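You operate a simulated robot arm through the tools that you are given. There is no shell and no other tool. Be economical: measure what you need, move in short steps, check, and stop when the job is done.

You are at the controls of a simulated robot arm. One attempt, no reset.

JOB
Press the barb of the green hose home in the barb press.
Fine: clamp the hose first; then lever up, clamp open, and lay the hose back in its notch.

The check looks at the end state, three seconds after you hand in, the way a careful person would. Anything else that was tipped, shoved, dropped, spilled or broken makes it a failure.

ROBOT AND FRAMES
A 6-joint arm with a two-finger parallel gripper, fixed in place. Base frame: the origin is at the foot of the arm, x ahead of it, y to its left, z up. Readings come in m, rad, newtons and seconds.
Its first joint turns from -2.007 to 2.007 rad. Payload 4.2 kg.
The tool frame sits at the grasp point between the pads (the TCP): z along the fingers, y along the line on which they close. The tips reach 0.023 m beyond it. Largest opening 0.094 m; finger width 0.038, thickness 0.01; the body of the gripper, 0.054 by 0.096 m, starts 0.039 m behind the TCP.
Orientation is that of the tool frame in the base frame, as [roll, pitch, yaw] about the fixed x, y, z axes, in that order (R = Rz(yaw) Ry(pitch) Rx(roll)). With the fingers straight down and closing along the base's y, the tool's x points along the base's -x, its y along +y and its z along -z.

CONTROLS
- The arm moves only by the tool move_arm. Its argument "motion" is a list of rows, each an object of numbers (a shift or turn left out is 0, a gripper value left out holds the last): "tx", "ty", "tz": the shift along the tool's x, y, z in units of 500 mm (1.0 is 500 mm); "rx", "ry", "rz": the turn, a rotation vector about the tool's x, y, z in units of 120 degrees (1.0 is 120 degrees); "claw": the opening, from 0 (shut) to 1 (fully open). In form: [{"tx": .., "ty": .., "tz": .., "rx": .., "ry": .., "rz": .., "claw": ..}, ...]. A call has 1 to 8 rows; each row is the pose to reach, as a shift and turn from the pose commanded when the call began, along the tool's axes at that moment. A call with a number of a shift or a turn outside -1 to 1 is refused whole. A row lasts 0.2 s, in which the tool goes at most 0.05 m and 0.15 rad; a call with a longer step from one row to the next is refused whole, and so is a gripper value outside its range. Where a pose cannot be reached the arm comes as near as it can. A force on the tool above 90 N (or 10 N above the force at the start of the call, whichever is more), or a blocked arm, ends the call early, and 0.2 s more pass. The fingers move at their own pace (about 0.108 m/s each) and stop on an object; they squeeze with about 40 N. The grip force told is the motor's: it shows also when the fingers shut on nothing. Time passes only in rows, and 0.2 s behind the last, so rows that repeat a pose let the fingers close. The reply holds the time, the measured pose of the TCP, the force on the tool along the base axes, the opening and the grip force, in the units named above and with some noise, and new pictures: "show" is both (left out), scene, wrist or none.
- Cameras (640 x 400 px; columns grow to the right, rows downward): "scene" is fixed at [0.4043, -0.5069, 1.5014]; the picture's right is [0.94, -0.35, 0.00], its down [-0.19, -0.52, -0.83] and it looks along [0.29, 0.78, -0.56] (base axes); focal length 325 px, centre (320, 200). "wrist" rides on the gripper at [0.086, 0.016, -0.075] in the tool frame; the picture's right is [-0.18, 0.98, 0.00], its down [-0.58, -0.11, -0.81] and it looks along [-0.79, -0.15, 0.59] (tool axes); focal length 243 px, centre (320, 200). There is no depth. A picture from a camera that has moved, and an enlarged one, comes with that camera's place and axes in the base frame and with its lens. The place of the scene camera against the robot may be out by one fixed shift of up to 0.012 m in any direction.
- lift_body(by): slides the trunk up (or, below 0, down) by that many m; the arm rides with it, the base frame stays. It gives what a move gives, with no picture.
- inspect(camera, box): a new picture of the part [left, top, right, bottom] of that camera's present view, enlarged. The clock stands still meanwhile.
- sign_off(): hands the job in; it is judged then, once.

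Go step by step. Nothing tells you positions but the pictures and the camera data: compare them with the known pose of the tool, close in by small moves and look again before you grip or let go. The budget is 120 turns and 170 pictures, counting those below and the enlarged ones. Unless the task says otherwise, let go and move clear before handing in, and close with one line.

The tools are called after "Call:" as a command line: name --argument value ..., lists and objects as JSON in quotes. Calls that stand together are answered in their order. move_arm: Moves the arm, as the interface text tells. Its arguments: {"type":"object","properties":{"motion":{"type":"array","items":{"type":"object","properties":{"tx":{"type":"number"},"ty":{"type":"number"},"tz":{"type":"number"},"rx":{"type":"number"},"ry":{"type":"number"},"rz":{"type":"number"},"claw":{"type":"number"}}}},"show":{"type":"string","enum":["both","scene","wrist","none"]}},"required":["motion"]} The other tools are called the same way: lift_body (by) slides the trunk up or down; inspect (camera, box) takes an enlarged picture of a part of a camera's view; sign_off () hands the job in.

At the start:

```text
clock: 0.0
position: [0.5859, -0.1411, 1.2515]
ee_rot: [3.141, -0.001, 3.14]
ft_force: [0.4, 0.4, 0.2]
finger_gap: 0.094
grasp_force: 0.1
trunk travel left (down, up): [-0.775, 0.215]
```

scene: 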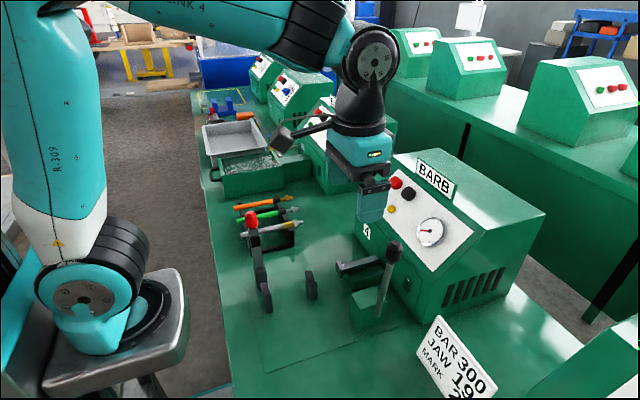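
wrist: 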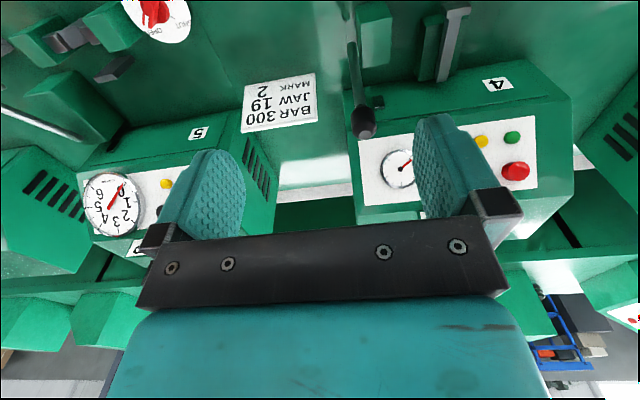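

I see a press with levers, a hose rack with three coloured hoses and a sign. I'll enlarge the press and the rack before moving.

Call:
inspect --camera "scene" --box '[220, 180, 420, 340]'

Call:
inspect --camera "scene" --box '[340, 140, 540, 400]'

Call:
inspect --camera "wrist" --box '[0, 0, 480, 240]'

```text
2.50 times, centred on (320, 260) of scene
camera zoom: at [0.4043, -0.5069, 1.5014], right [0.94, -0.35, 0.0], down [-0.19, -0.52, -0.83], along [0.29, 0.78, -0.56], focal length 813 px, centre (320, 50)
```

zoom: 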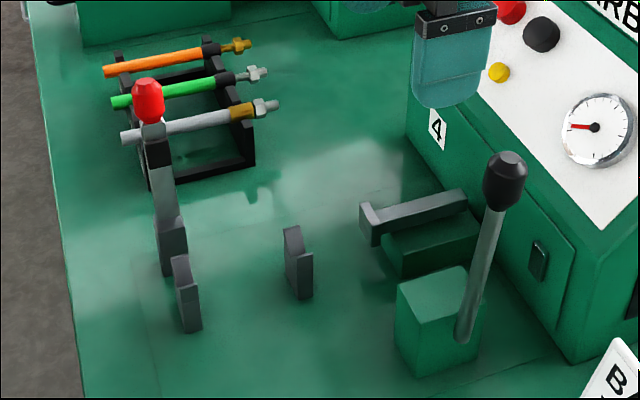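

```text
1.54 times, centred on (440, 270) of scene
camera zoom: at [0.4043, -0.5069, 1.5014], right [0.94, -0.35, 0.0], down [-0.19, -0.52, -0.83], along [0.29, 0.78, -0.56], focal length 500 px, centre (135, 92)
```

zoom: 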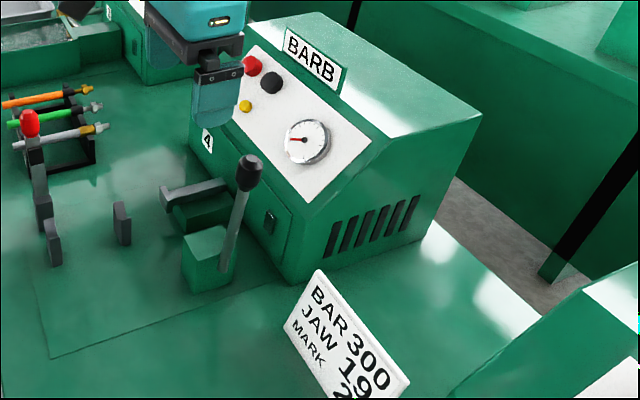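

```text
1.33 times, centred on (240, 120) of wrist
camera zoom: at [0.5, -0.1241, 1.3259], right [0.18, 0.98, 0.0], down [0.58, -0.11, 0.81], along [0.79, -0.15, -0.59], focal length 324 px, centre (427, 307)
```

zoom: 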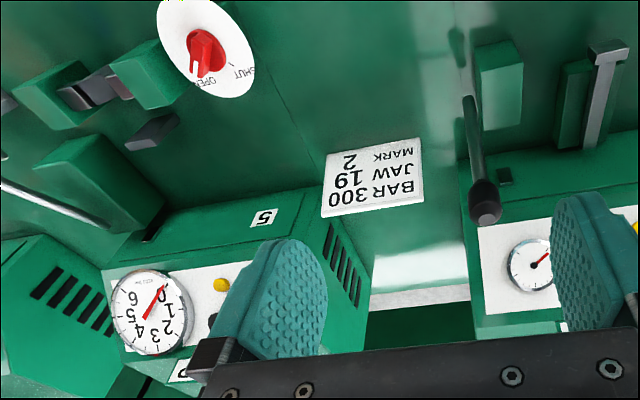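

The posts and lever are at about x 0.46–0.58, y 0.01, and the rack is at about (0.52, 0.27). I'll yaw the tool so the wrist camera looks along +y and shows the press from close up.

Call:
move_arm --motion '[{"rz": -0.07, "tx": 0.014, "ty": -0.015, "tz": 0.025}, {"rz": -0.14, "tx": 0.028, "ty": -0.03, "tz": 0.05}, {"rz": -0.21, "tx": 0.042, "ty": -0.045, "tz": 0.075}, {"rz": -0.28, "tx": 0.056, "ty": -0.06, "tz": 0.1}, {"rz": -0.35, "tx": 0.07, "ty": -0.075, "tz": 0.125}, {"rz": -0.42, "tx": 0.084, "ty": -0.09, "tz": 0.15}, {"rz": -0.49, "tx": 0.098, "ty": -0.105, "tz": 0.175}, {"rz": -0.56, "tx": 0.112, "ty": -0.12, "tz": 0.2}]' --show "none"

Call:
move_arm --motion '[{"rz": -0.065}, {"rz": -0.13}, {"rz": -0.19}]'

```text
clock: 1.8
position: [0.5287, -0.1998, 1.15]
ee_rot: [-3.141, 0.0, -1.968]
ft_force: [-0.1, -0.2, -0.1]
finger_gap: 0.094
grasp_force: 0.0
trunk travel left (down, up): [-0.775, 0.215]
```

```text
clock: 2.6
position: [0.5305, -0.1993, 1.1508]
ee_rot: [-3.141, -0.001, -1.568]
ft_force: [0.5, 0.2, -0.2]
finger_gap: 0.094
grasp_force: 0.0
trunk travel left (down, up): [-0.775, 0.215]
camera wrist: at [0.514, -0.2863, 1.2257], right [-0.98, 0.18, 0.0], down [0.11, 0.58, 0.81], along [0.15, 0.79, -0.59], focal length 243 px, centre (320, 200)
```

scene: 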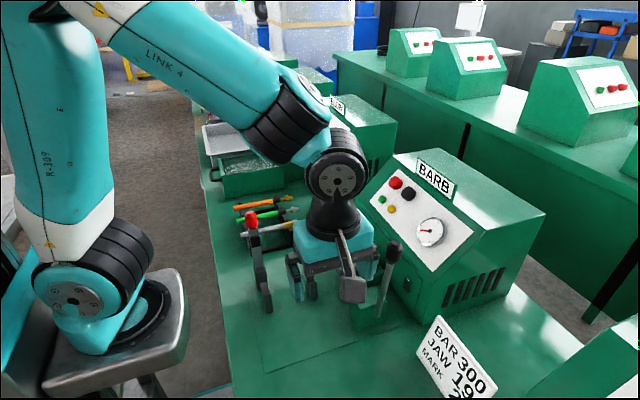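
wrist: 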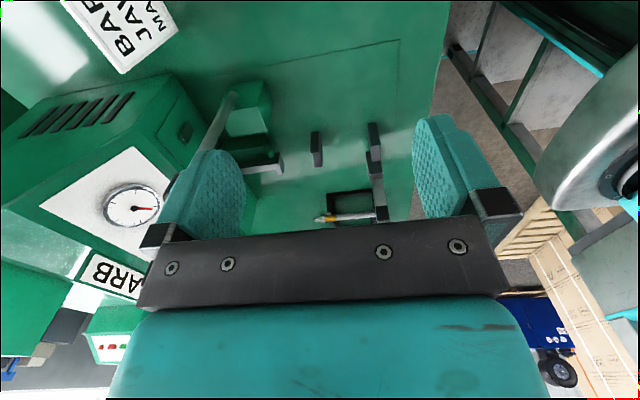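

The wrist view is upside down but shows the press. I'll enlarge it.

Call:
inspect --camera "wrist" --box '[190, 60, 430, 240]'

Call:
inspect --camera "scene" --box '[230, 180, 330, 250]'

```text
2.22 times, centred on (310, 150) of wrist
camera zoom: at [0.514, -0.2863, 1.2257], right [-0.98, 0.18, 0.0], down [0.11, 0.58, 0.81], along [0.15, 0.79, -0.59], focal length 539 px, centre (342, 311)
```

zoom: 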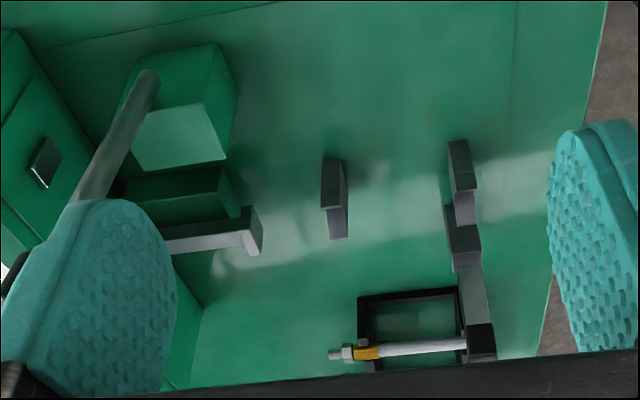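

```text
5.71 times, centred on (280, 215) of scene
camera zoom: at [0.4043, -0.5069, 1.5014], right [0.94, -0.35, 0.0], down [-0.19, -0.52, -0.83], along [0.29, 0.78, -0.56], focal length 1858 px, centre (549, 114)
```

zoom: 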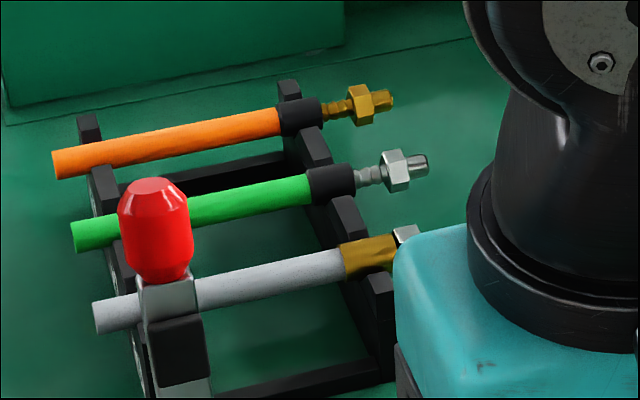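

The hoses lie along x with the barbs at the +x end. I'll lower for a closer side view of the clamp and ram.

Call:
move_arm --motion '[{"tz": 0.09, "tx": 0.02}, {"tz": 0.18, "tx": 0.04}, {"tz": 0.27, "tx": 0.07}, {"tz": 0.32, "tx": 0.1}]' --show "none"

Call:
inspect --camera "wrist" --box '[120, 0, 520, 250]'

```text
clock: 3.6
position: [0.5274, -0.2481, 0.9906]
ee_rot: [-3.141, 0.0, -1.57]
ft_force: [-0.8, 0.5, 1.0]
finger_gap: 0.0941
grasp_force: 0.2
trunk travel left (down, up): [-0.775, 0.215]
```

```text
1.60 times, centred on (320, 125) of wrist
camera zoom: at [0.5122, -0.3339, 1.0653], right [-0.98, 0.18, 0.0], down [0.11, 0.58, 0.81], along [0.15, 0.79, -0.59], focal length 388 px, centre (320, 320)
```

zoom: 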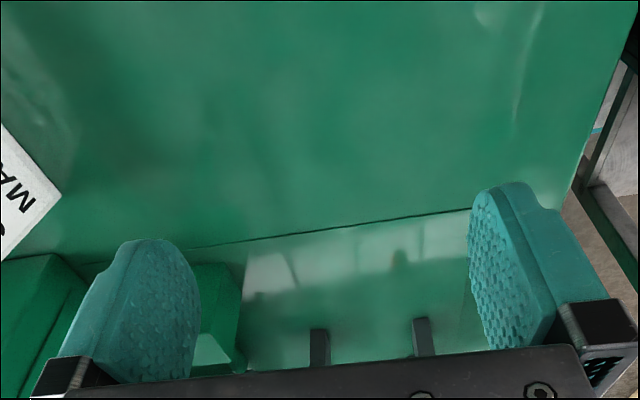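

The gripper body hides the low view, so I'll go back higher and nearer above the press.

Call:
move_arm --motion '[{"tz": -0.09, "tx": 0.0}, {"tz": -0.18, "tx": 0.0}, {"tz": -0.28, "tx": -0.02}, {"tz": -0.3, "tx": -0.1}, {"tz": -0.3, "tx": -0.19}, {"tz": -0.3, "tx": -0.28}, {"tz": -0.3, "tx": -0.33}]' --show "scene"

Call:
inspect --camera "wrist" --box '[120, 0, 520, 250]'

```text
refused: row 3 steps farther than a row can; nothing moved
```

```text
1.60 times, centred on (320, 125) of wrist
camera zoom: at [0.5122, -0.3339, 1.0653], right [-0.98, 0.18, 0.0], down [0.11, 0.58, 0.81], along [0.15, 0.79, -0.59], focal length 388 px, centre (320, 320)
```

zoom: 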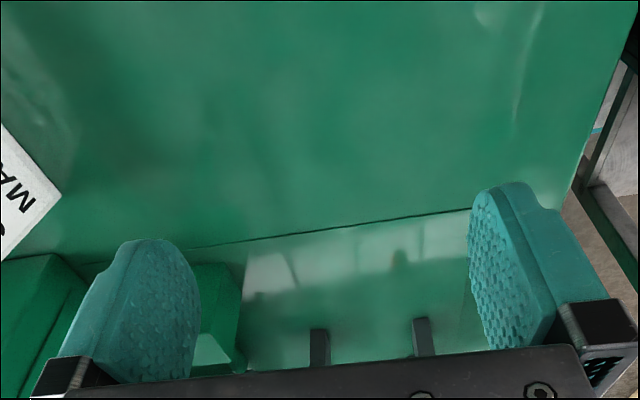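

One row was too long and the call was refused, so I'll resend with smaller steps.

Call:
move_arm --motion '[{"tz": -0.09, "tx": 0.0}, {"tz": -0.18, "tx": 0.0}, {"tz": -0.26, "tx": -0.02}, {"tz": -0.3, "tx": -0.09}, {"tz": -0.3, "tx": -0.17}, {"tz": -0.3, "tx": -0.25}, {"tz": -0.3, "tx": -0.33}]' --show "scene"

Call:
inspect --camera "wrist" --box '[120, 0, 520, 250]'

```text
clock: 5.2
position: [0.5283, -0.0873, 1.1413]
ee_rot: [-3.14, 0.0, -1.571]
ft_force: [0.0, 0.2, 0.6]
finger_gap: 0.0937
grasp_force: 0.2
trunk travel left (down, up): [-0.775, 0.215]
```

scene: 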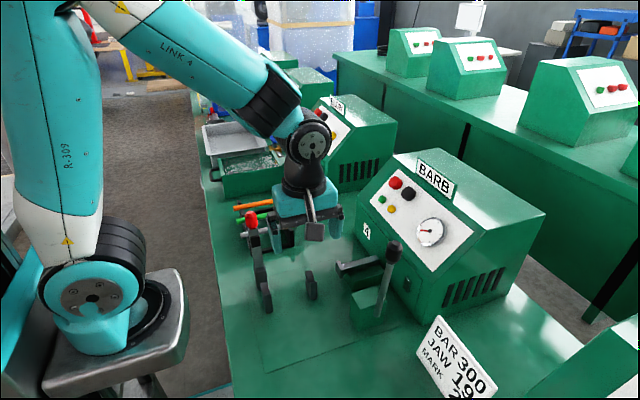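

```text
1.60 times, centred on (320, 125) of wrist
camera zoom: at [0.5122, -0.1727, 1.2161], right [-0.98, 0.18, 0.0], down [0.11, 0.58, 0.81], along [0.15, 0.79, -0.59], focal length 388 px, centre (320, 320)
```

zoom: 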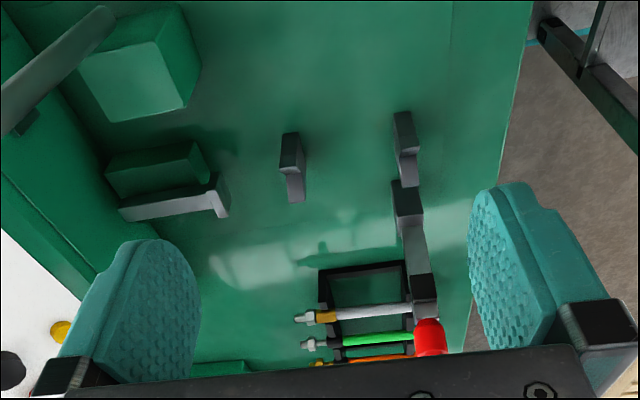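

This is a good viewpoint, so I'll enlarge it further.

Call:
inspect --camera "wrist" --box '[270, 60, 400, 140]'

Call:
inspect --camera "wrist" --box '[300, 140, 420, 225]'

Call:
inspect --camera "wrist" --box '[120, 0, 290, 150]'

Call:
inspect --camera "scene" --box '[230, 200, 330, 320]'

Call:
inspect --camera "scene" --box '[320, 220, 440, 340]'

```text
4.92 times, centred on (335, 100) of wrist
camera zoom: at [0.5122, -0.1727, 1.2161], right [-0.98, 0.18, 0.0], down [0.11, 0.58, 0.81], along [0.15, 0.79, -0.59], focal length 1194 px, centre (246, 692)
```

zoom: 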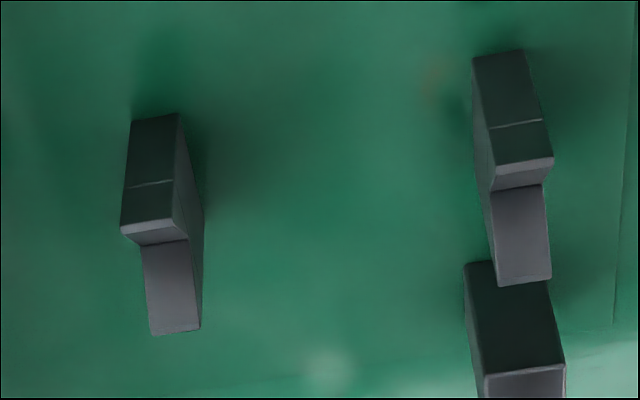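

```text
4.71 times, centred on (360, 182) of wrist
camera zoom: at [0.5122, -0.1727, 1.2161], right [-0.98, 0.18, 0.0], down [0.11, 0.58, 0.81], along [0.15, 0.79, -0.59], focal length 1142 px, centre (132, 282)
```

zoom: 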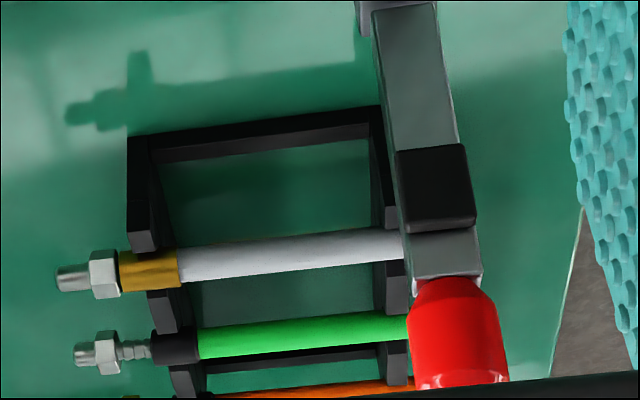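

```text
2.67 times, centred on (205, 75) of wrist
camera zoom: at [0.5122, -0.1727, 1.2161], right [-0.98, 0.18, 0.0], down [0.11, 0.58, 0.81], along [0.15, 0.79, -0.59], focal length 647 px, centre (627, 533)
```

zoom: 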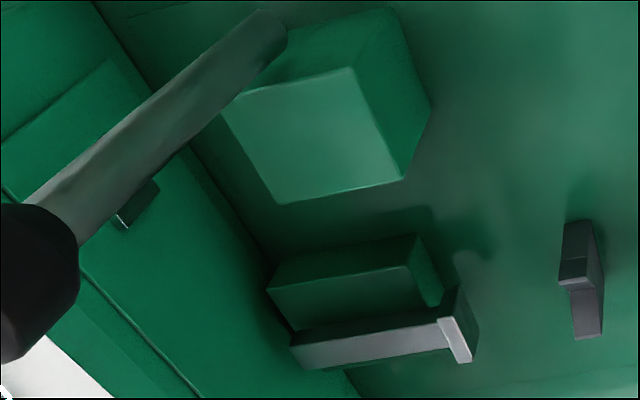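

```text
3.33 times, centred on (280, 260) of scene
camera zoom: at [0.4043, -0.5069, 1.5014], right [0.94, -0.35, 0.0], down [-0.19, -0.52, -0.83], along [0.29, 0.78, -0.56], focal length 1084 px, centre (453, 0)
```

zoom: 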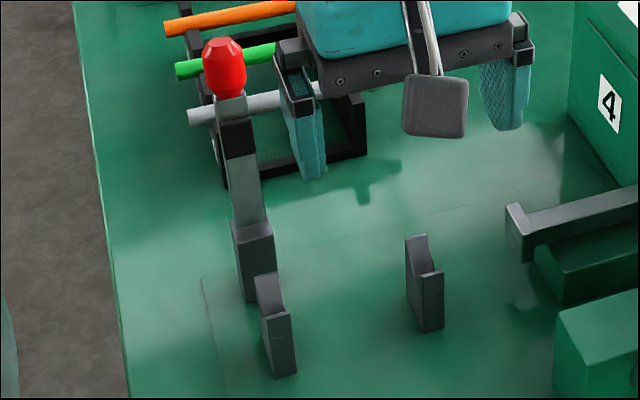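

```text
3.33 times, centred on (380, 280) of scene
camera zoom: at [0.4043, -0.5069, 1.5014], right [0.94, -0.35, 0.0], down [-0.19, -0.52, -0.83], along [0.29, 0.78, -0.56], focal length 1084 px, centre (120, -67)
```

zoom: 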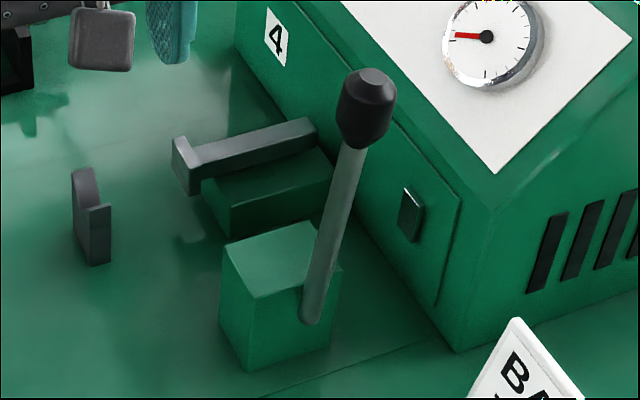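

The notched posts are near x 0.47 and 0.576, and the clamp knob is near (0.467, 0.157, 1.006). A view along +x will fix the y values, so I'll turn back and retract.

Call:
move_arm --motion '[{"rz": 0.07, "tx": -0.02, "ty": 0.02}, {"rz": 0.14, "tx": -0.05, "ty": 0.05}, {"rz": 0.21, "tx": -0.08, "ty": 0.08}, {"rz": 0.28, "tx": -0.11, "ty": 0.11}, {"rz": 0.35, "tx": -0.14, "ty": 0.14}, {"rz": 0.42, "tx": -0.17, "ty": 0.17}, {"rz": 0.49, "tx": -0.2, "ty": 0.2}, {"rz": 0.56, "tx": -0.23, "ty": 0.24}]' --show "none"

Call:
move_arm --motion '[{"rz": 0.065}, {"rz": 0.13}, {"rz": 0.19}]'

```text
clock: 7.0
position: [0.4106, 0.0298, 1.1416]
ee_rot: [-3.141, -0.002, -2.745]
ft_force: [0.7, -0.9, 0.9]
finger_gap: 0.0941
grasp_force: 0.1
trunk travel left (down, up): [-0.775, 0.215]
```

```text
clock: 7.8
position: [0.4107, 0.0295, 1.1417]
ee_rot: [3.142, 0.0, 3.14]
ft_force: [0.4, 0.7, -1.0]
finger_gap: 0.0939
grasp_force: 0.1
trunk travel left (down, up): [-0.775, 0.215]
camera wrist: at [0.3239, 0.0463, 1.2159], right [0.19, 0.98, 0.0], down [0.58, -0.11, 0.81], along [0.79, -0.15, -0.59], focal length 243 px, centre (320, 200)
```

scene: 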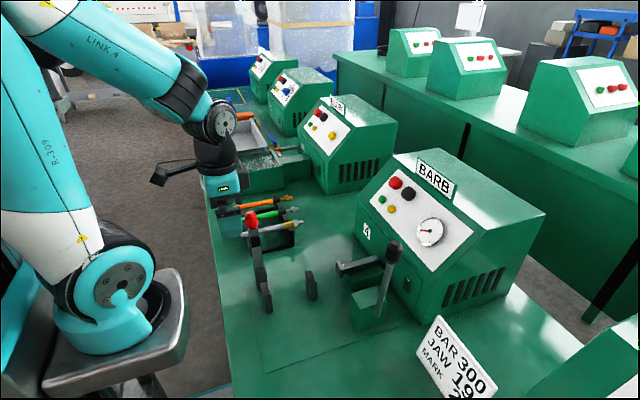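
wrist: 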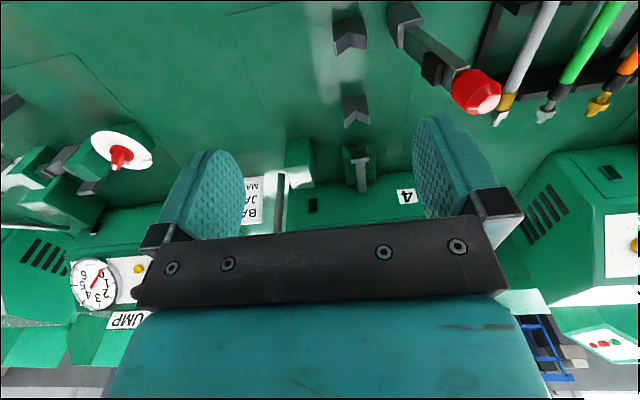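

The posts are clearly V-blocks lined up with the ram. I'll zoom in.

Call:
inspect --camera "wrist" --box '[270, 0, 430, 200]'

Call:
inspect --camera "wrist" --box '[370, 0, 530, 130]'

Call:
inspect --camera "wrist" --box '[470, 0, 640, 140]'

Call:
inspect --camera "scene" --box '[220, 190, 320, 320]'

```text
2.00 times, centred on (350, 100) of wrist
camera zoom: at [0.3239, 0.0463, 1.2159], right [0.19, 0.98, 0.0], down [0.58, -0.11, 0.81], along [0.79, -0.15, -0.59], focal length 485 px, centre (260, 400)
```

zoom: 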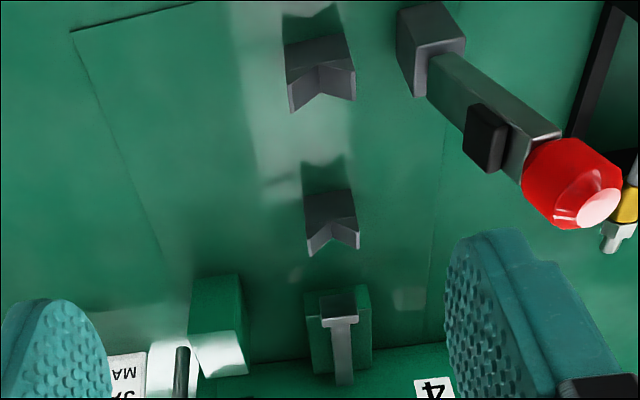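

```text
3.08 times, centred on (450, 65) of wrist
camera zoom: at [0.3239, 0.0463, 1.2159], right [0.19, 0.98, 0.0], down [0.58, -0.11, 0.81], along [0.79, -0.15, -0.59], focal length 746 px, centre (-80, 615)
```

zoom: 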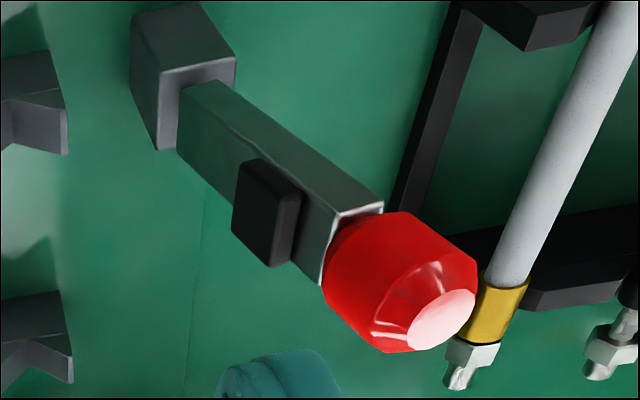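

```text
2.86 times, centred on (555, 70) of wrist
camera zoom: at [0.3239, 0.0463, 1.2159], right [0.19, 0.98, 0.0], down [0.58, -0.11, 0.81], along [0.79, -0.15, -0.59], focal length 693 px, centre (-351, 571)
```

zoom: 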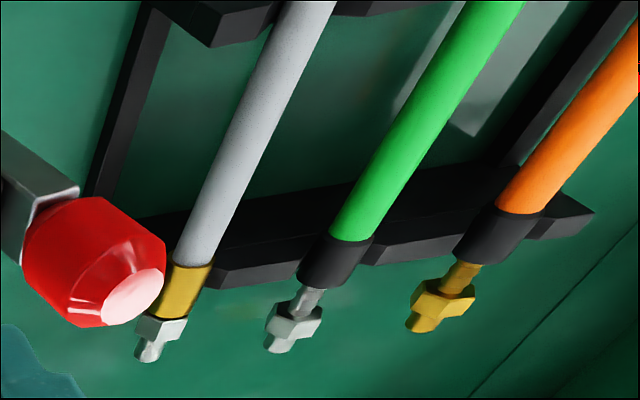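

```text
3.08 times, centred on (270, 255) of scene
camera zoom: at [0.4043, -0.5069, 1.5014], right [0.94, -0.35, 0.0], down [-0.19, -0.52, -0.83], along [0.29, 0.78, -0.56], focal length 1001 px, centre (474, 31)
```

zoom: 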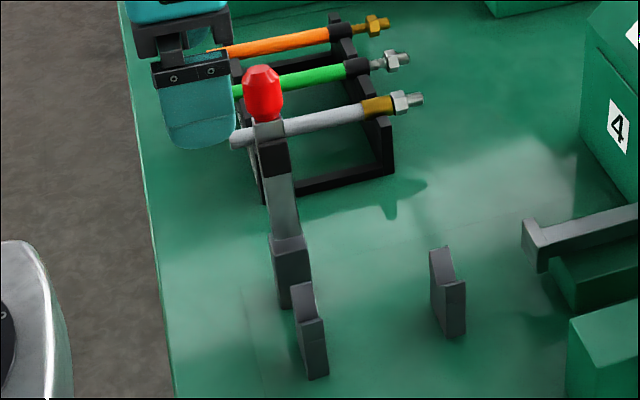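

Triangulating all views, the bench at the press is near z 0.80. The V-blocks are at x≈0.465 and 0.58, with the groove at y≈0.058 and z≈0.865. The green hose lies at y≈0.373, z≈0.86, with its middle at x≈0.52. I'll move above the hose with the gripper part-open.

Call:
move_arm --motion '[{"tx": -0.027, "ty": 0.086, "claw": 0.55}, {"tx": -0.055, "ty": 0.172}, {"tx": -0.082, "ty": 0.258}, {"tx": -0.11, "ty": 0.344}, {"tx": -0.137, "ty": 0.43}, {"tx": -0.165, "ty": 0.516}, {"tx": -0.19, "ty": 0.602}, {"tx": -0.22, "ty": 0.686}]' --show "none"

Call:
move_arm --motion '[{"tz": 0.09}, {"tz": 0.18}, {"tz": 0.22}]'

```text
clock: 9.6
position: [0.5196, 0.3701, 1.1415]
ee_rot: [-3.139, -0.001, 3.141]
ft_force: [-0.6, -0.8, 0.7]
finger_gap: 0.0517
grasp_force: 0.2
trunk travel left (down, up): [-0.775, 0.215]
```

```text
clock: 10.4
position: [0.5188, 0.3728, 1.0308]
ee_rot: [-3.141, -0.002, -3.14]
ft_force: [0.4, -0.2, -0.6]
finger_gap: 0.0517
grasp_force: 0.1
trunk travel left (down, up): [-0.775, 0.215]
camera wrist: at [0.4332, 0.3886, 1.1042], right [0.18, 0.98, 0.0], down [0.58, -0.11, 0.81], along [0.79, -0.15, -0.59], focal length 243 px, centre (320, 200)
```

scene: 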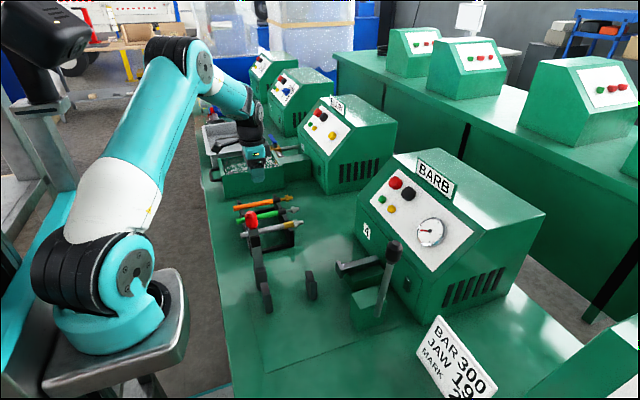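
wrist: 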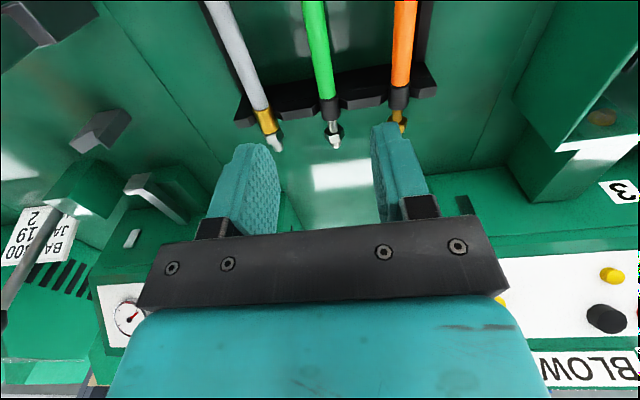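

The hose line reads y≈0.371. I'll zoom in on the barb and rack before descending.

Call:
inspect --camera "wrist" --box '[200, 0, 450, 160]'

```text
2.50 times, centred on (325, 80) of wrist
camera zoom: at [0.4332, 0.3886, 1.1042], right [0.18, 0.98, 0.0], down [0.58, -0.11, 0.81], along [0.79, -0.15, -0.59], focal length 606 px, centre (308, 500)
```

zoom: 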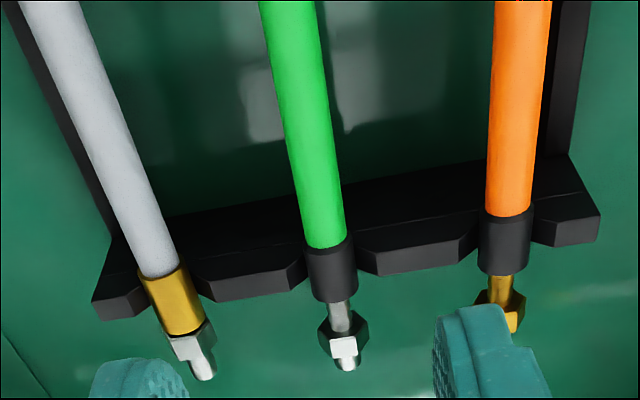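

The hose is about 20 mm thick and centred between the fingers. I'll descend to grip height.

Call:
move_arm --motion '[{"tz": 0.09, "ty": -0.003}, {"tz": 0.18, "ty": -0.003}, {"tz": 0.27, "ty": -0.003}, {"tz": 0.34, "ty": -0.003}]'

Call:
inspect --camera "scene" --box '[220, 160, 340, 260]'

```text
clock: 11.4
position: [0.5199, 0.3713, 0.8592]
ee_rot: [-3.14, -0.001, -3.141]
ft_force: [-0.1, -0.2, -0.1]
finger_gap: 0.0517
grasp_force: 0.1
trunk travel left (down, up): [-0.775, 0.215]
camera wrist: at [0.4339, 0.3887, 0.9334], right [0.18, 0.98, 0.0], down [0.58, -0.11, 0.81], along [0.79, -0.15, -0.59], focal length 243 px, centre (320, 200)
```

scene: 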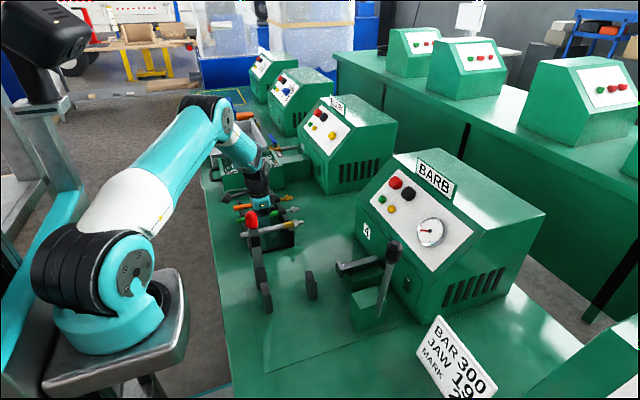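
wrist: 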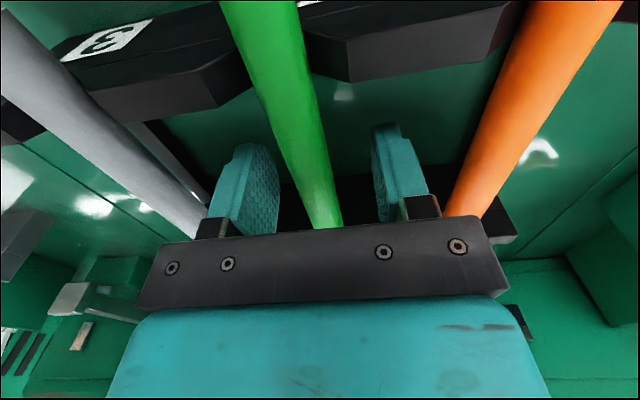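

```text
4.00 times, centred on (280, 210) of scene
camera zoom: at [0.4043, -0.5069, 1.5014], right [0.94, -0.35, 0.0], down [-0.19, -0.52, -0.83], along [0.29, 0.78, -0.56], focal length 1301 px, centre (480, 160)
```

zoom: 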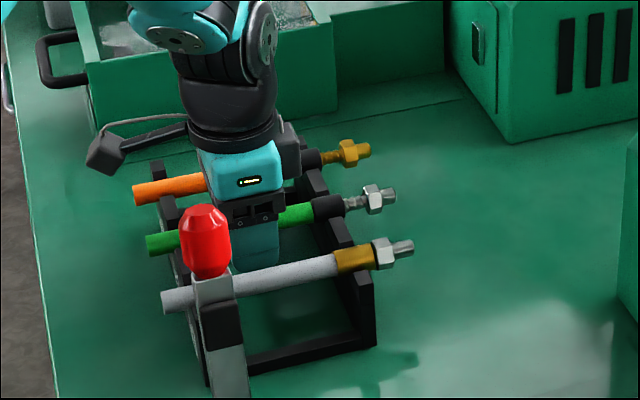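

The hose sits centred between the pads, so I'll close and lift.

Call:
move_arm --motion '[{"claw": 0}, {"claw": 0}, {"claw": 0}]' --show "none"

Call:
move_arm --motion '[{"tz": -0.03}, {"tz": -0.08}, {"tz": -0.16}, {"tz": -0.24}]'

Call:
inspect --camera "scene" --box '[220, 130, 340, 260]'

```text
clock: 12.2
position: [0.5202, 0.372, 0.8594]
ee_rot: [-3.14, 0.0, -3.141]
ft_force: [0.6, -3.3, 0.7]
finger_gap: 0.017
grasp_force: 39.9
trunk travel left (down, up): [-0.775, 0.215]
```

```text
clock: 13.2
position: [0.5212, 0.3734, 0.9825]
ee_rot: [-3.14, 0.0, -3.141]
ft_force: [-0.4, 1.4, -0.7]
finger_gap: 0.017
grasp_force: 40.5
trunk travel left (down, up): [-0.775, 0.215]
camera wrist: at [0.4346, 0.3899, 1.0569], right [0.18, 0.98, 0.0], down [0.58, -0.11, 0.81], along [0.79, -0.15, -0.59], focal length 243 px, centre (320, 200)
```

scene: 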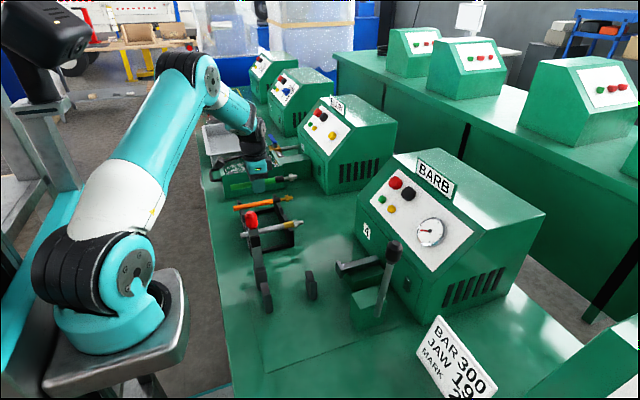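
wrist: 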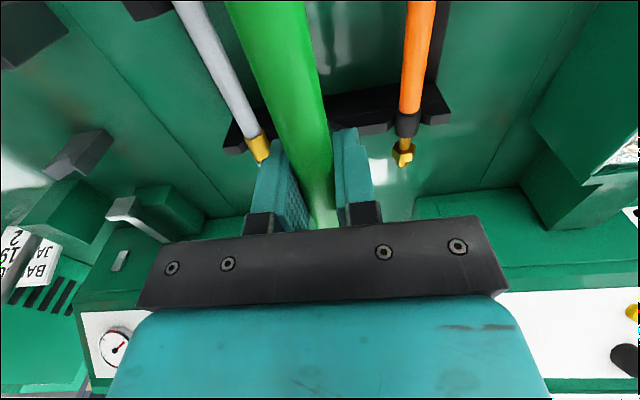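

```text
3.08 times, centred on (280, 195) of scene
camera zoom: at [0.4043, -0.5069, 1.5014], right [0.94, -0.35, 0.0], down [-0.19, -0.52, -0.83], along [0.29, 0.78, -0.56], focal length 1001 px, centre (443, 215)
```

zoom: 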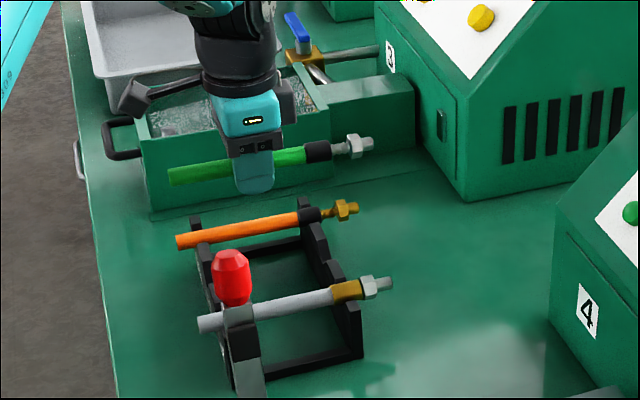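

The hose is held level with its tip forward. I'll raise it over the clamp knob and carry it to y≈0.058.

Call:
move_arm --motion '[{"tz": -0.09}, {"tz": -0.18}, {"tz": -0.26}, {"tz": -0.26, "ty": -0.08}, {"tz": -0.26, "ty": -0.17}, {"tz": -0.26, "ty": -0.26}, {"tz": -0.26, "ty": -0.35}, {"tz": -0.26, "ty": -0.44}]' --show "none"

Call:
move_arm --motion '[{"ty": -0.09}, {"ty": -0.188}]'

```text
clock: 15.0
position: [0.5204, 0.1516, 1.1134]
ee_rot: [3.141, 0.0, -3.14]
ft_force: [-0.1, 0.6, -0.7]
finger_gap: 0.017
grasp_force: 39.8
trunk travel left (down, up): [-0.775, 0.215]
```

```text
clock: 15.6
position: [0.5213, 0.0564, 1.1126]
ee_rot: [-3.141, 0.0, -3.139]
ft_force: [-0.1, -0.3, -0.2]
finger_gap: 0.017
grasp_force: 39.6
trunk travel left (down, up): [-0.775, 0.215]
camera wrist: at [0.4341, 0.0739, 1.1865], right [0.18, 0.98, 0.0], down [0.58, -0.11, 0.81], along [0.79, -0.15, -0.59], focal length 243 px, centre (320, 200)
```

scene: 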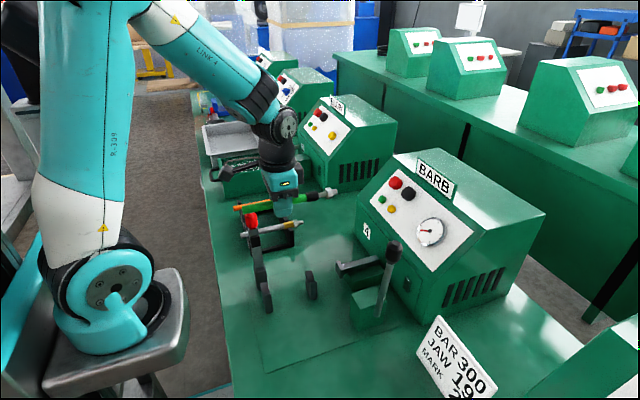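
wrist: 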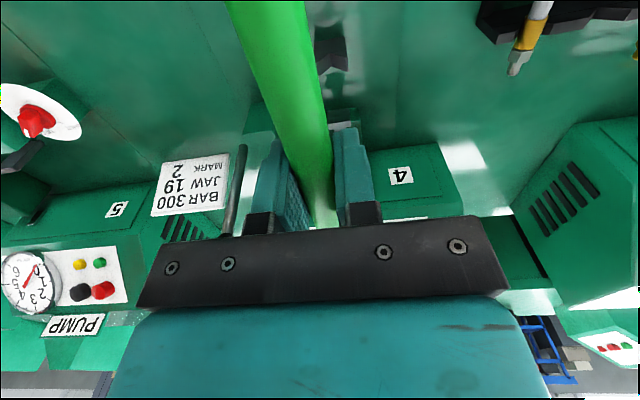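

The hose is above the groove. I'll zoom in to check the y of post 2's V and the ram.

Call:
inspect --camera "wrist" --box '[260, 0, 400, 130]'

Call:
inspect --camera "scene" --box '[230, 170, 430, 330]'

```text
3.08 times, centred on (330, 65) of wrist
camera zoom: at [0.4341, 0.0739, 1.1865], right [0.18, 0.98, 0.0], down [0.58, -0.11, 0.81], along [0.79, -0.15, -0.59], focal length 746 px, centre (289, 615)
```

zoom: 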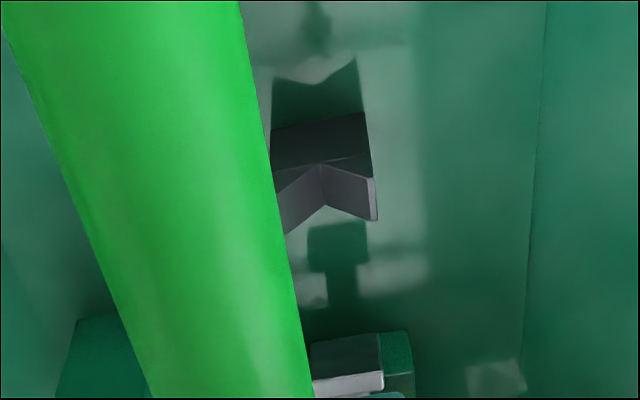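

```text
2.50 times, centred on (330, 250) of scene
camera zoom: at [0.4043, -0.5069, 1.5014], right [0.94, -0.35, 0.0], down [-0.19, -0.52, -0.83], along [0.29, 0.78, -0.56], focal length 813 px, centre (295, 75)
```

zoom: 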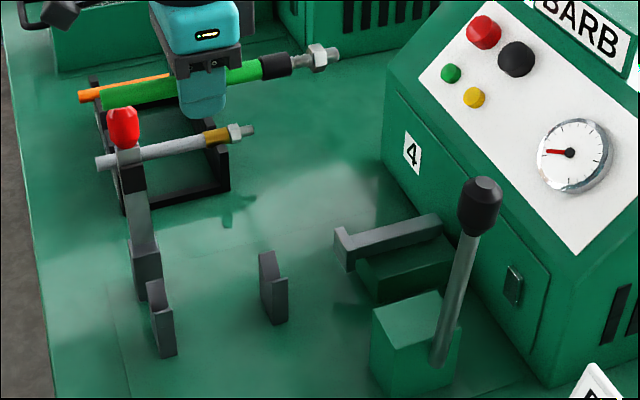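

The groove is at y≈0.060. I'll descend to just above it.

Call:
move_arm --motion '[{"tz": 0.095, "ty": 0.007}, {"tz": 0.19, "ty": 0.007}, {"tz": 0.285, "ty": 0.007}, {"tz": 0.38, "ty": 0.007}, {"tz": 0.44, "ty": 0.007}]'

Call:
inspect --camera "scene" --box '[230, 220, 390, 330]'

Call:
inspect --camera "wrist" --box '[200, 0, 440, 220]'

```text
clock: 16.8
position: [0.5201, 0.0593, 0.8918]
ee_rot: [3.141, 0.0, -3.141]
ft_force: [-0.2, -0.4, -0.8]
finger_gap: 0.0171
grasp_force: 39.8
trunk travel left (down, up): [-0.775, 0.215]
camera wrist: at [0.4333, 0.0761, 0.9651], right [0.18, 0.98, 0.0], down [0.58, -0.11, 0.81], along [0.79, -0.15, -0.59], focal length 243 px, centre (320, 200)
```

scene: 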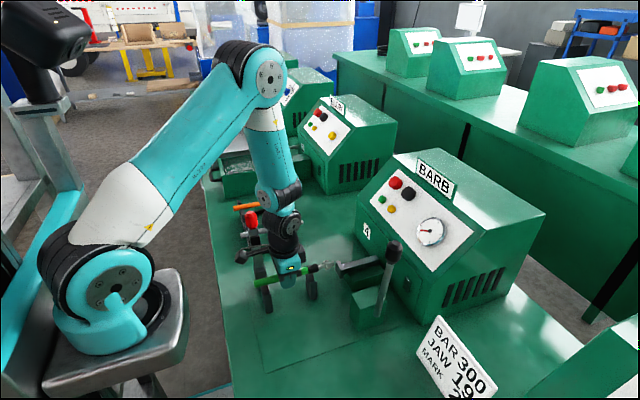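
wrist: 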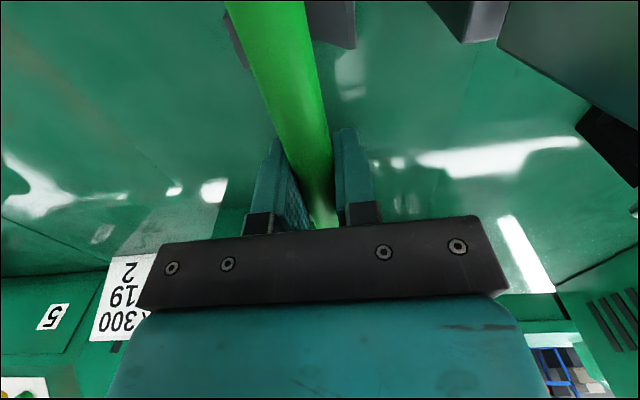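

```text
3.64 times, centred on (310, 275) of scene
camera zoom: at [0.4043, -0.5069, 1.5014], right [0.94, -0.35, 0.0], down [-0.19, -0.52, -0.83], along [0.29, 0.78, -0.56], focal length 1182 px, centre (356, -73)
```

zoom: 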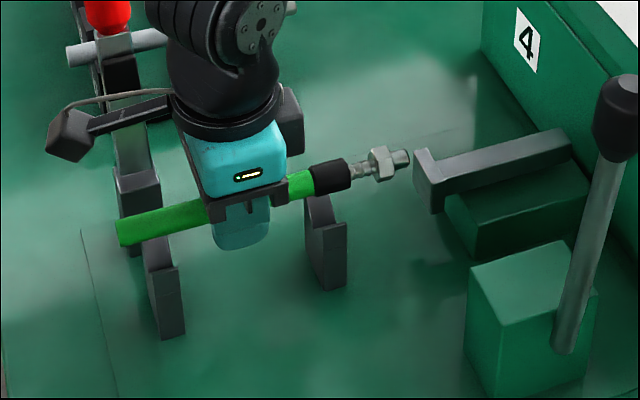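

```text
1.82 times, centred on (320, 110) of wrist
camera zoom: at [0.4333, 0.0761, 0.9651], right [0.18, 0.98, 0.0], down [0.58, -0.11, 0.81], along [0.79, -0.15, -0.59], focal length 441 px, centre (320, 364)
```

zoom: 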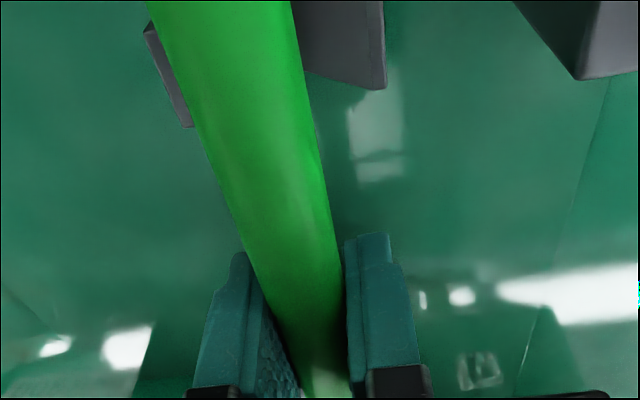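

The alignment looks right, so I'll lower gently and watch the force.

Call:
move_arm --motion '[{"tz": 0.014, "ty": 0.001}, {"tz": 0.028, "ty": 0.001}, {"tz": 0.04, "ty": 0.001}]' --show "none"

Call:
inspect --camera "scene" --box '[240, 240, 380, 330]'

```text
clock: 17.6
position: [0.5201, 0.0613, 0.8715]
ee_rot: [3.141, 0.001, 3.142]
ft_force: [-0.5, -0.6, -1.5]
finger_gap: 0.0169
grasp_force: 40.0
trunk travel left (down, up): [-0.775, 0.215]
```

```text
4.44 times, centred on (310, 285) of scene
camera zoom: at [0.4043, -0.5069, 1.5014], right [0.94, -0.35, 0.0], down [-0.19, -0.52, -0.83], along [0.29, 0.78, -0.56], focal length 1445 px, centre (364, -178)
```

zoom: 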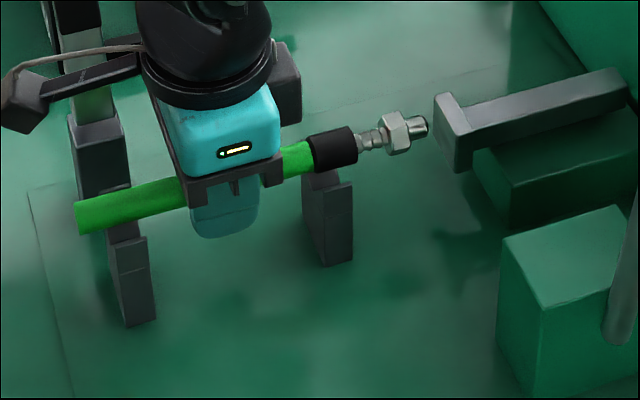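

Still slightly above the groove, so I'll lower further in 4 mm steps.

Call:
move_arm --motion '[{"tz": 0.006}, {"tz": 0.01}]' --show "none"

Call:
move_arm --motion '[{"tz": 0.004}, {"tz": 0.008}]' --show "none"

Call:
inspect --camera "scene" --box '[240, 240, 380, 330]'

```text
clock: 18.2
position: [0.5207, 0.0615, 0.8658]
ee_rot: [3.141, 0.0, 3.14]
ft_force: [-0.8, 0.2, -1.5]
finger_gap: 0.0171
grasp_force: 39.9
trunk travel left (down, up): [-0.775, 0.215]
```

```text
clock: 18.8
position: [0.52, 0.0618, 0.8629]
ee_rot: [-3.14, -0.002, -3.14]
ft_force: [-0.3, -0.6, -1.1]
finger_gap: 0.0169
grasp_force: 39.4
trunk travel left (down, up): [-0.775, 0.215]
```

```text
4.44 times, centred on (310, 285) of scene
camera zoom: at [0.4043, -0.5069, 1.5014], right [0.94, -0.35, 0.0], down [-0.19, -0.52, -0.83], along [0.29, 0.78, -0.56], focal length 1445 px, centre (364, -178)
```

zoom: 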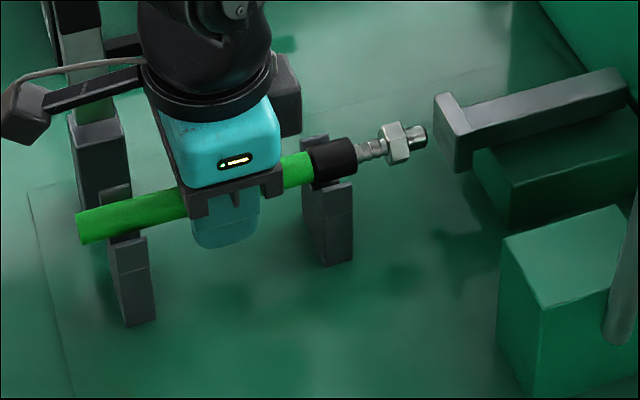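

No contact yet, so I'll go on down in small steps with a slight y correction.

Call:
move_arm --motion '[{"tz": 0.004, "ty": -0.002}, {"tz": 0.007, "ty": -0.003}]' --show "none"

Call:
move_arm --motion '[{"tz": 0.004}, {"tz": 0.006}]' --show "none"

Call:
inspect --camera "scene" --box '[240, 240, 380, 330]'

```text
clock: 19.4
position: [0.5198, 0.0609, 0.8603]
ee_rot: [-3.141, -0.001, -3.141]
ft_force: [-0.6, 2.1, 3.2]
finger_gap: 0.0169
grasp_force: 39.4
trunk travel left (down, up): [-0.775, 0.215]
```

```text
clock: 20.0
position: [0.5195, 0.0597, 0.8584]
ee_rot: [3.138, 0.002, 3.14]
ft_force: [-0.7, 3.8, 30.0]
finger_gap: 0.0169
grasp_force: 39.8
trunk travel left (down, up): [-0.775, 0.215]
```

```text
4.44 times, centred on (310, 285) of scene
camera zoom: at [0.4043, -0.5069, 1.5014], right [0.94, -0.35, 0.0], down [-0.19, -0.52, -0.83], along [0.29, 0.78, -0.56], focal length 1445 px, centre (364, -178)
```

zoom: 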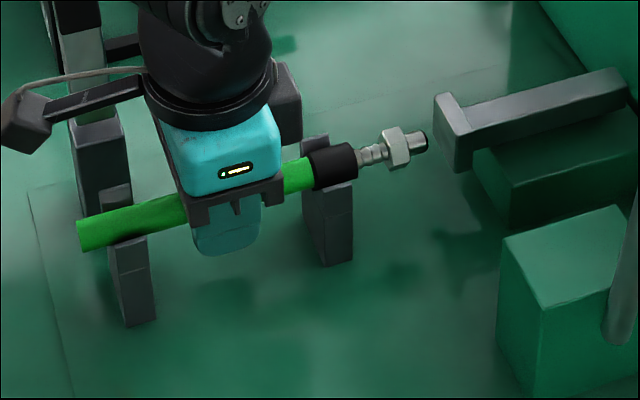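

The hose seated at z≈0.860. I'll back off 1 mm, open and rise clear.

Call:
move_arm --motion '[{"tz": -0.003, "ty": 0.001}, {"tz": -0.003, "ty": 0.001, "claw": 0.3}, {"tz": -0.003, "ty": 0.001, "claw": 0.5}, {"tz": -0.003, "ty": 0.001, "claw": 0.5}]' --show "none"

Call:
move_arm --motion '[{"tz": -0.05}, {"tz": -0.13}, {"tz": -0.22}, {"tz": -0.31}, {"tz": -0.4}, {"tz": -0.49}, {"tz": -0.55}]'

Call:
inspect --camera "scene" --box '[230, 210, 390, 330]'

Call:
inspect --camera "wrist" --box '[240, 0, 400, 130]'

```text
clock: 21.0
position: [0.5208, 0.0593, 0.8573]
ee_rot: [-3.141, -0.001, 3.141]
ft_force: [0.4, -0.8, -0.6]
finger_gap: 0.047
grasp_force: 0.0
trunk travel left (down, up): [-0.775, 0.215]
```

```text
clock: 22.6
position: [0.5205, 0.06, 1.1352]
ee_rot: [-3.141, -0.001, -3.141]
ft_force: [-0.1, 0.6, 0.0]
finger_gap: 0.0472
grasp_force: 0.0
trunk travel left (down, up): [-0.775, 0.215]
camera wrist: at [0.4347, 0.0767, 1.2101], right [0.18, 0.98, 0.0], down [0.58, -0.11, 0.81], along [0.79, -0.15, -0.59], focal length 243 px, centre (320, 200)
```

scene: 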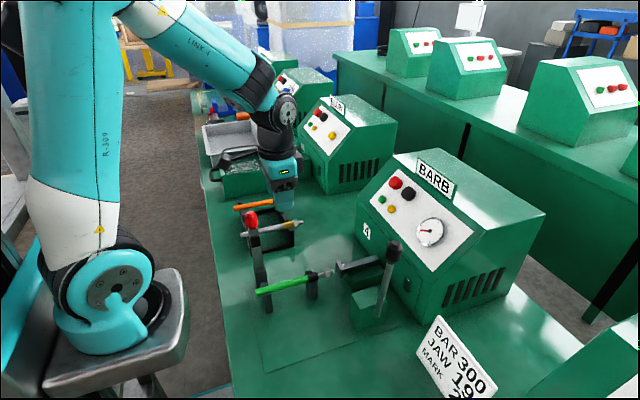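
wrist: 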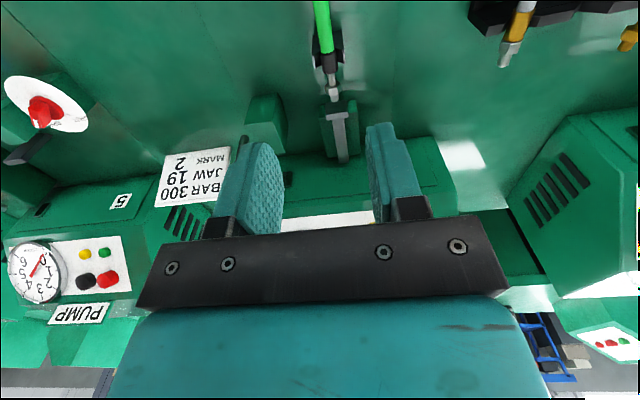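

```text
3.33 times, centred on (310, 270) of scene
camera zoom: at [0.4043, -0.5069, 1.5014], right [0.94, -0.35, 0.0], down [-0.19, -0.52, -0.83], along [0.29, 0.78, -0.56], focal length 1084 px, centre (353, -33)
```

zoom: 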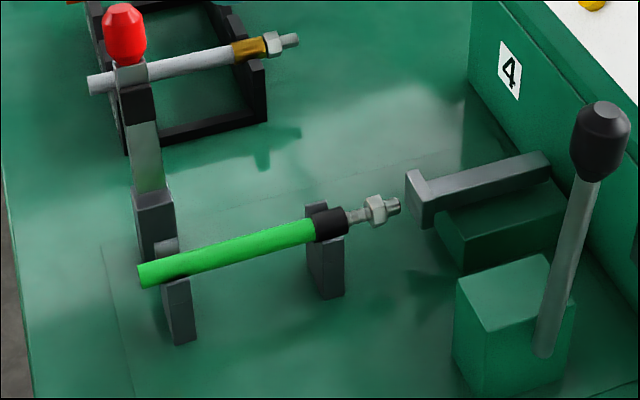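

```text
3.08 times, centred on (320, 65) of wrist
camera zoom: at [0.4347, 0.0767, 1.2101], right [0.18, 0.98, 0.0], down [0.58, -0.11, 0.81], along [0.79, -0.15, -0.59], focal length 746 px, centre (320, 615)
```

zoom: 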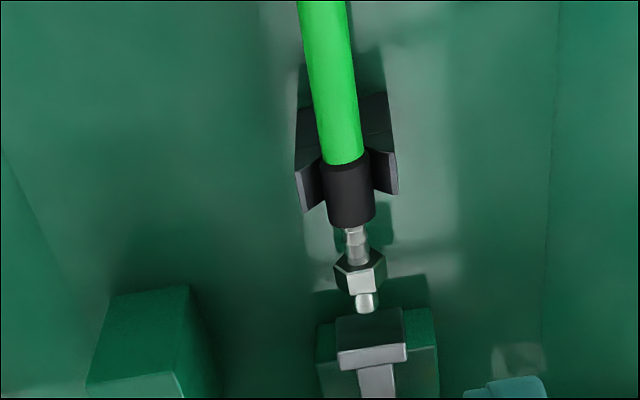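

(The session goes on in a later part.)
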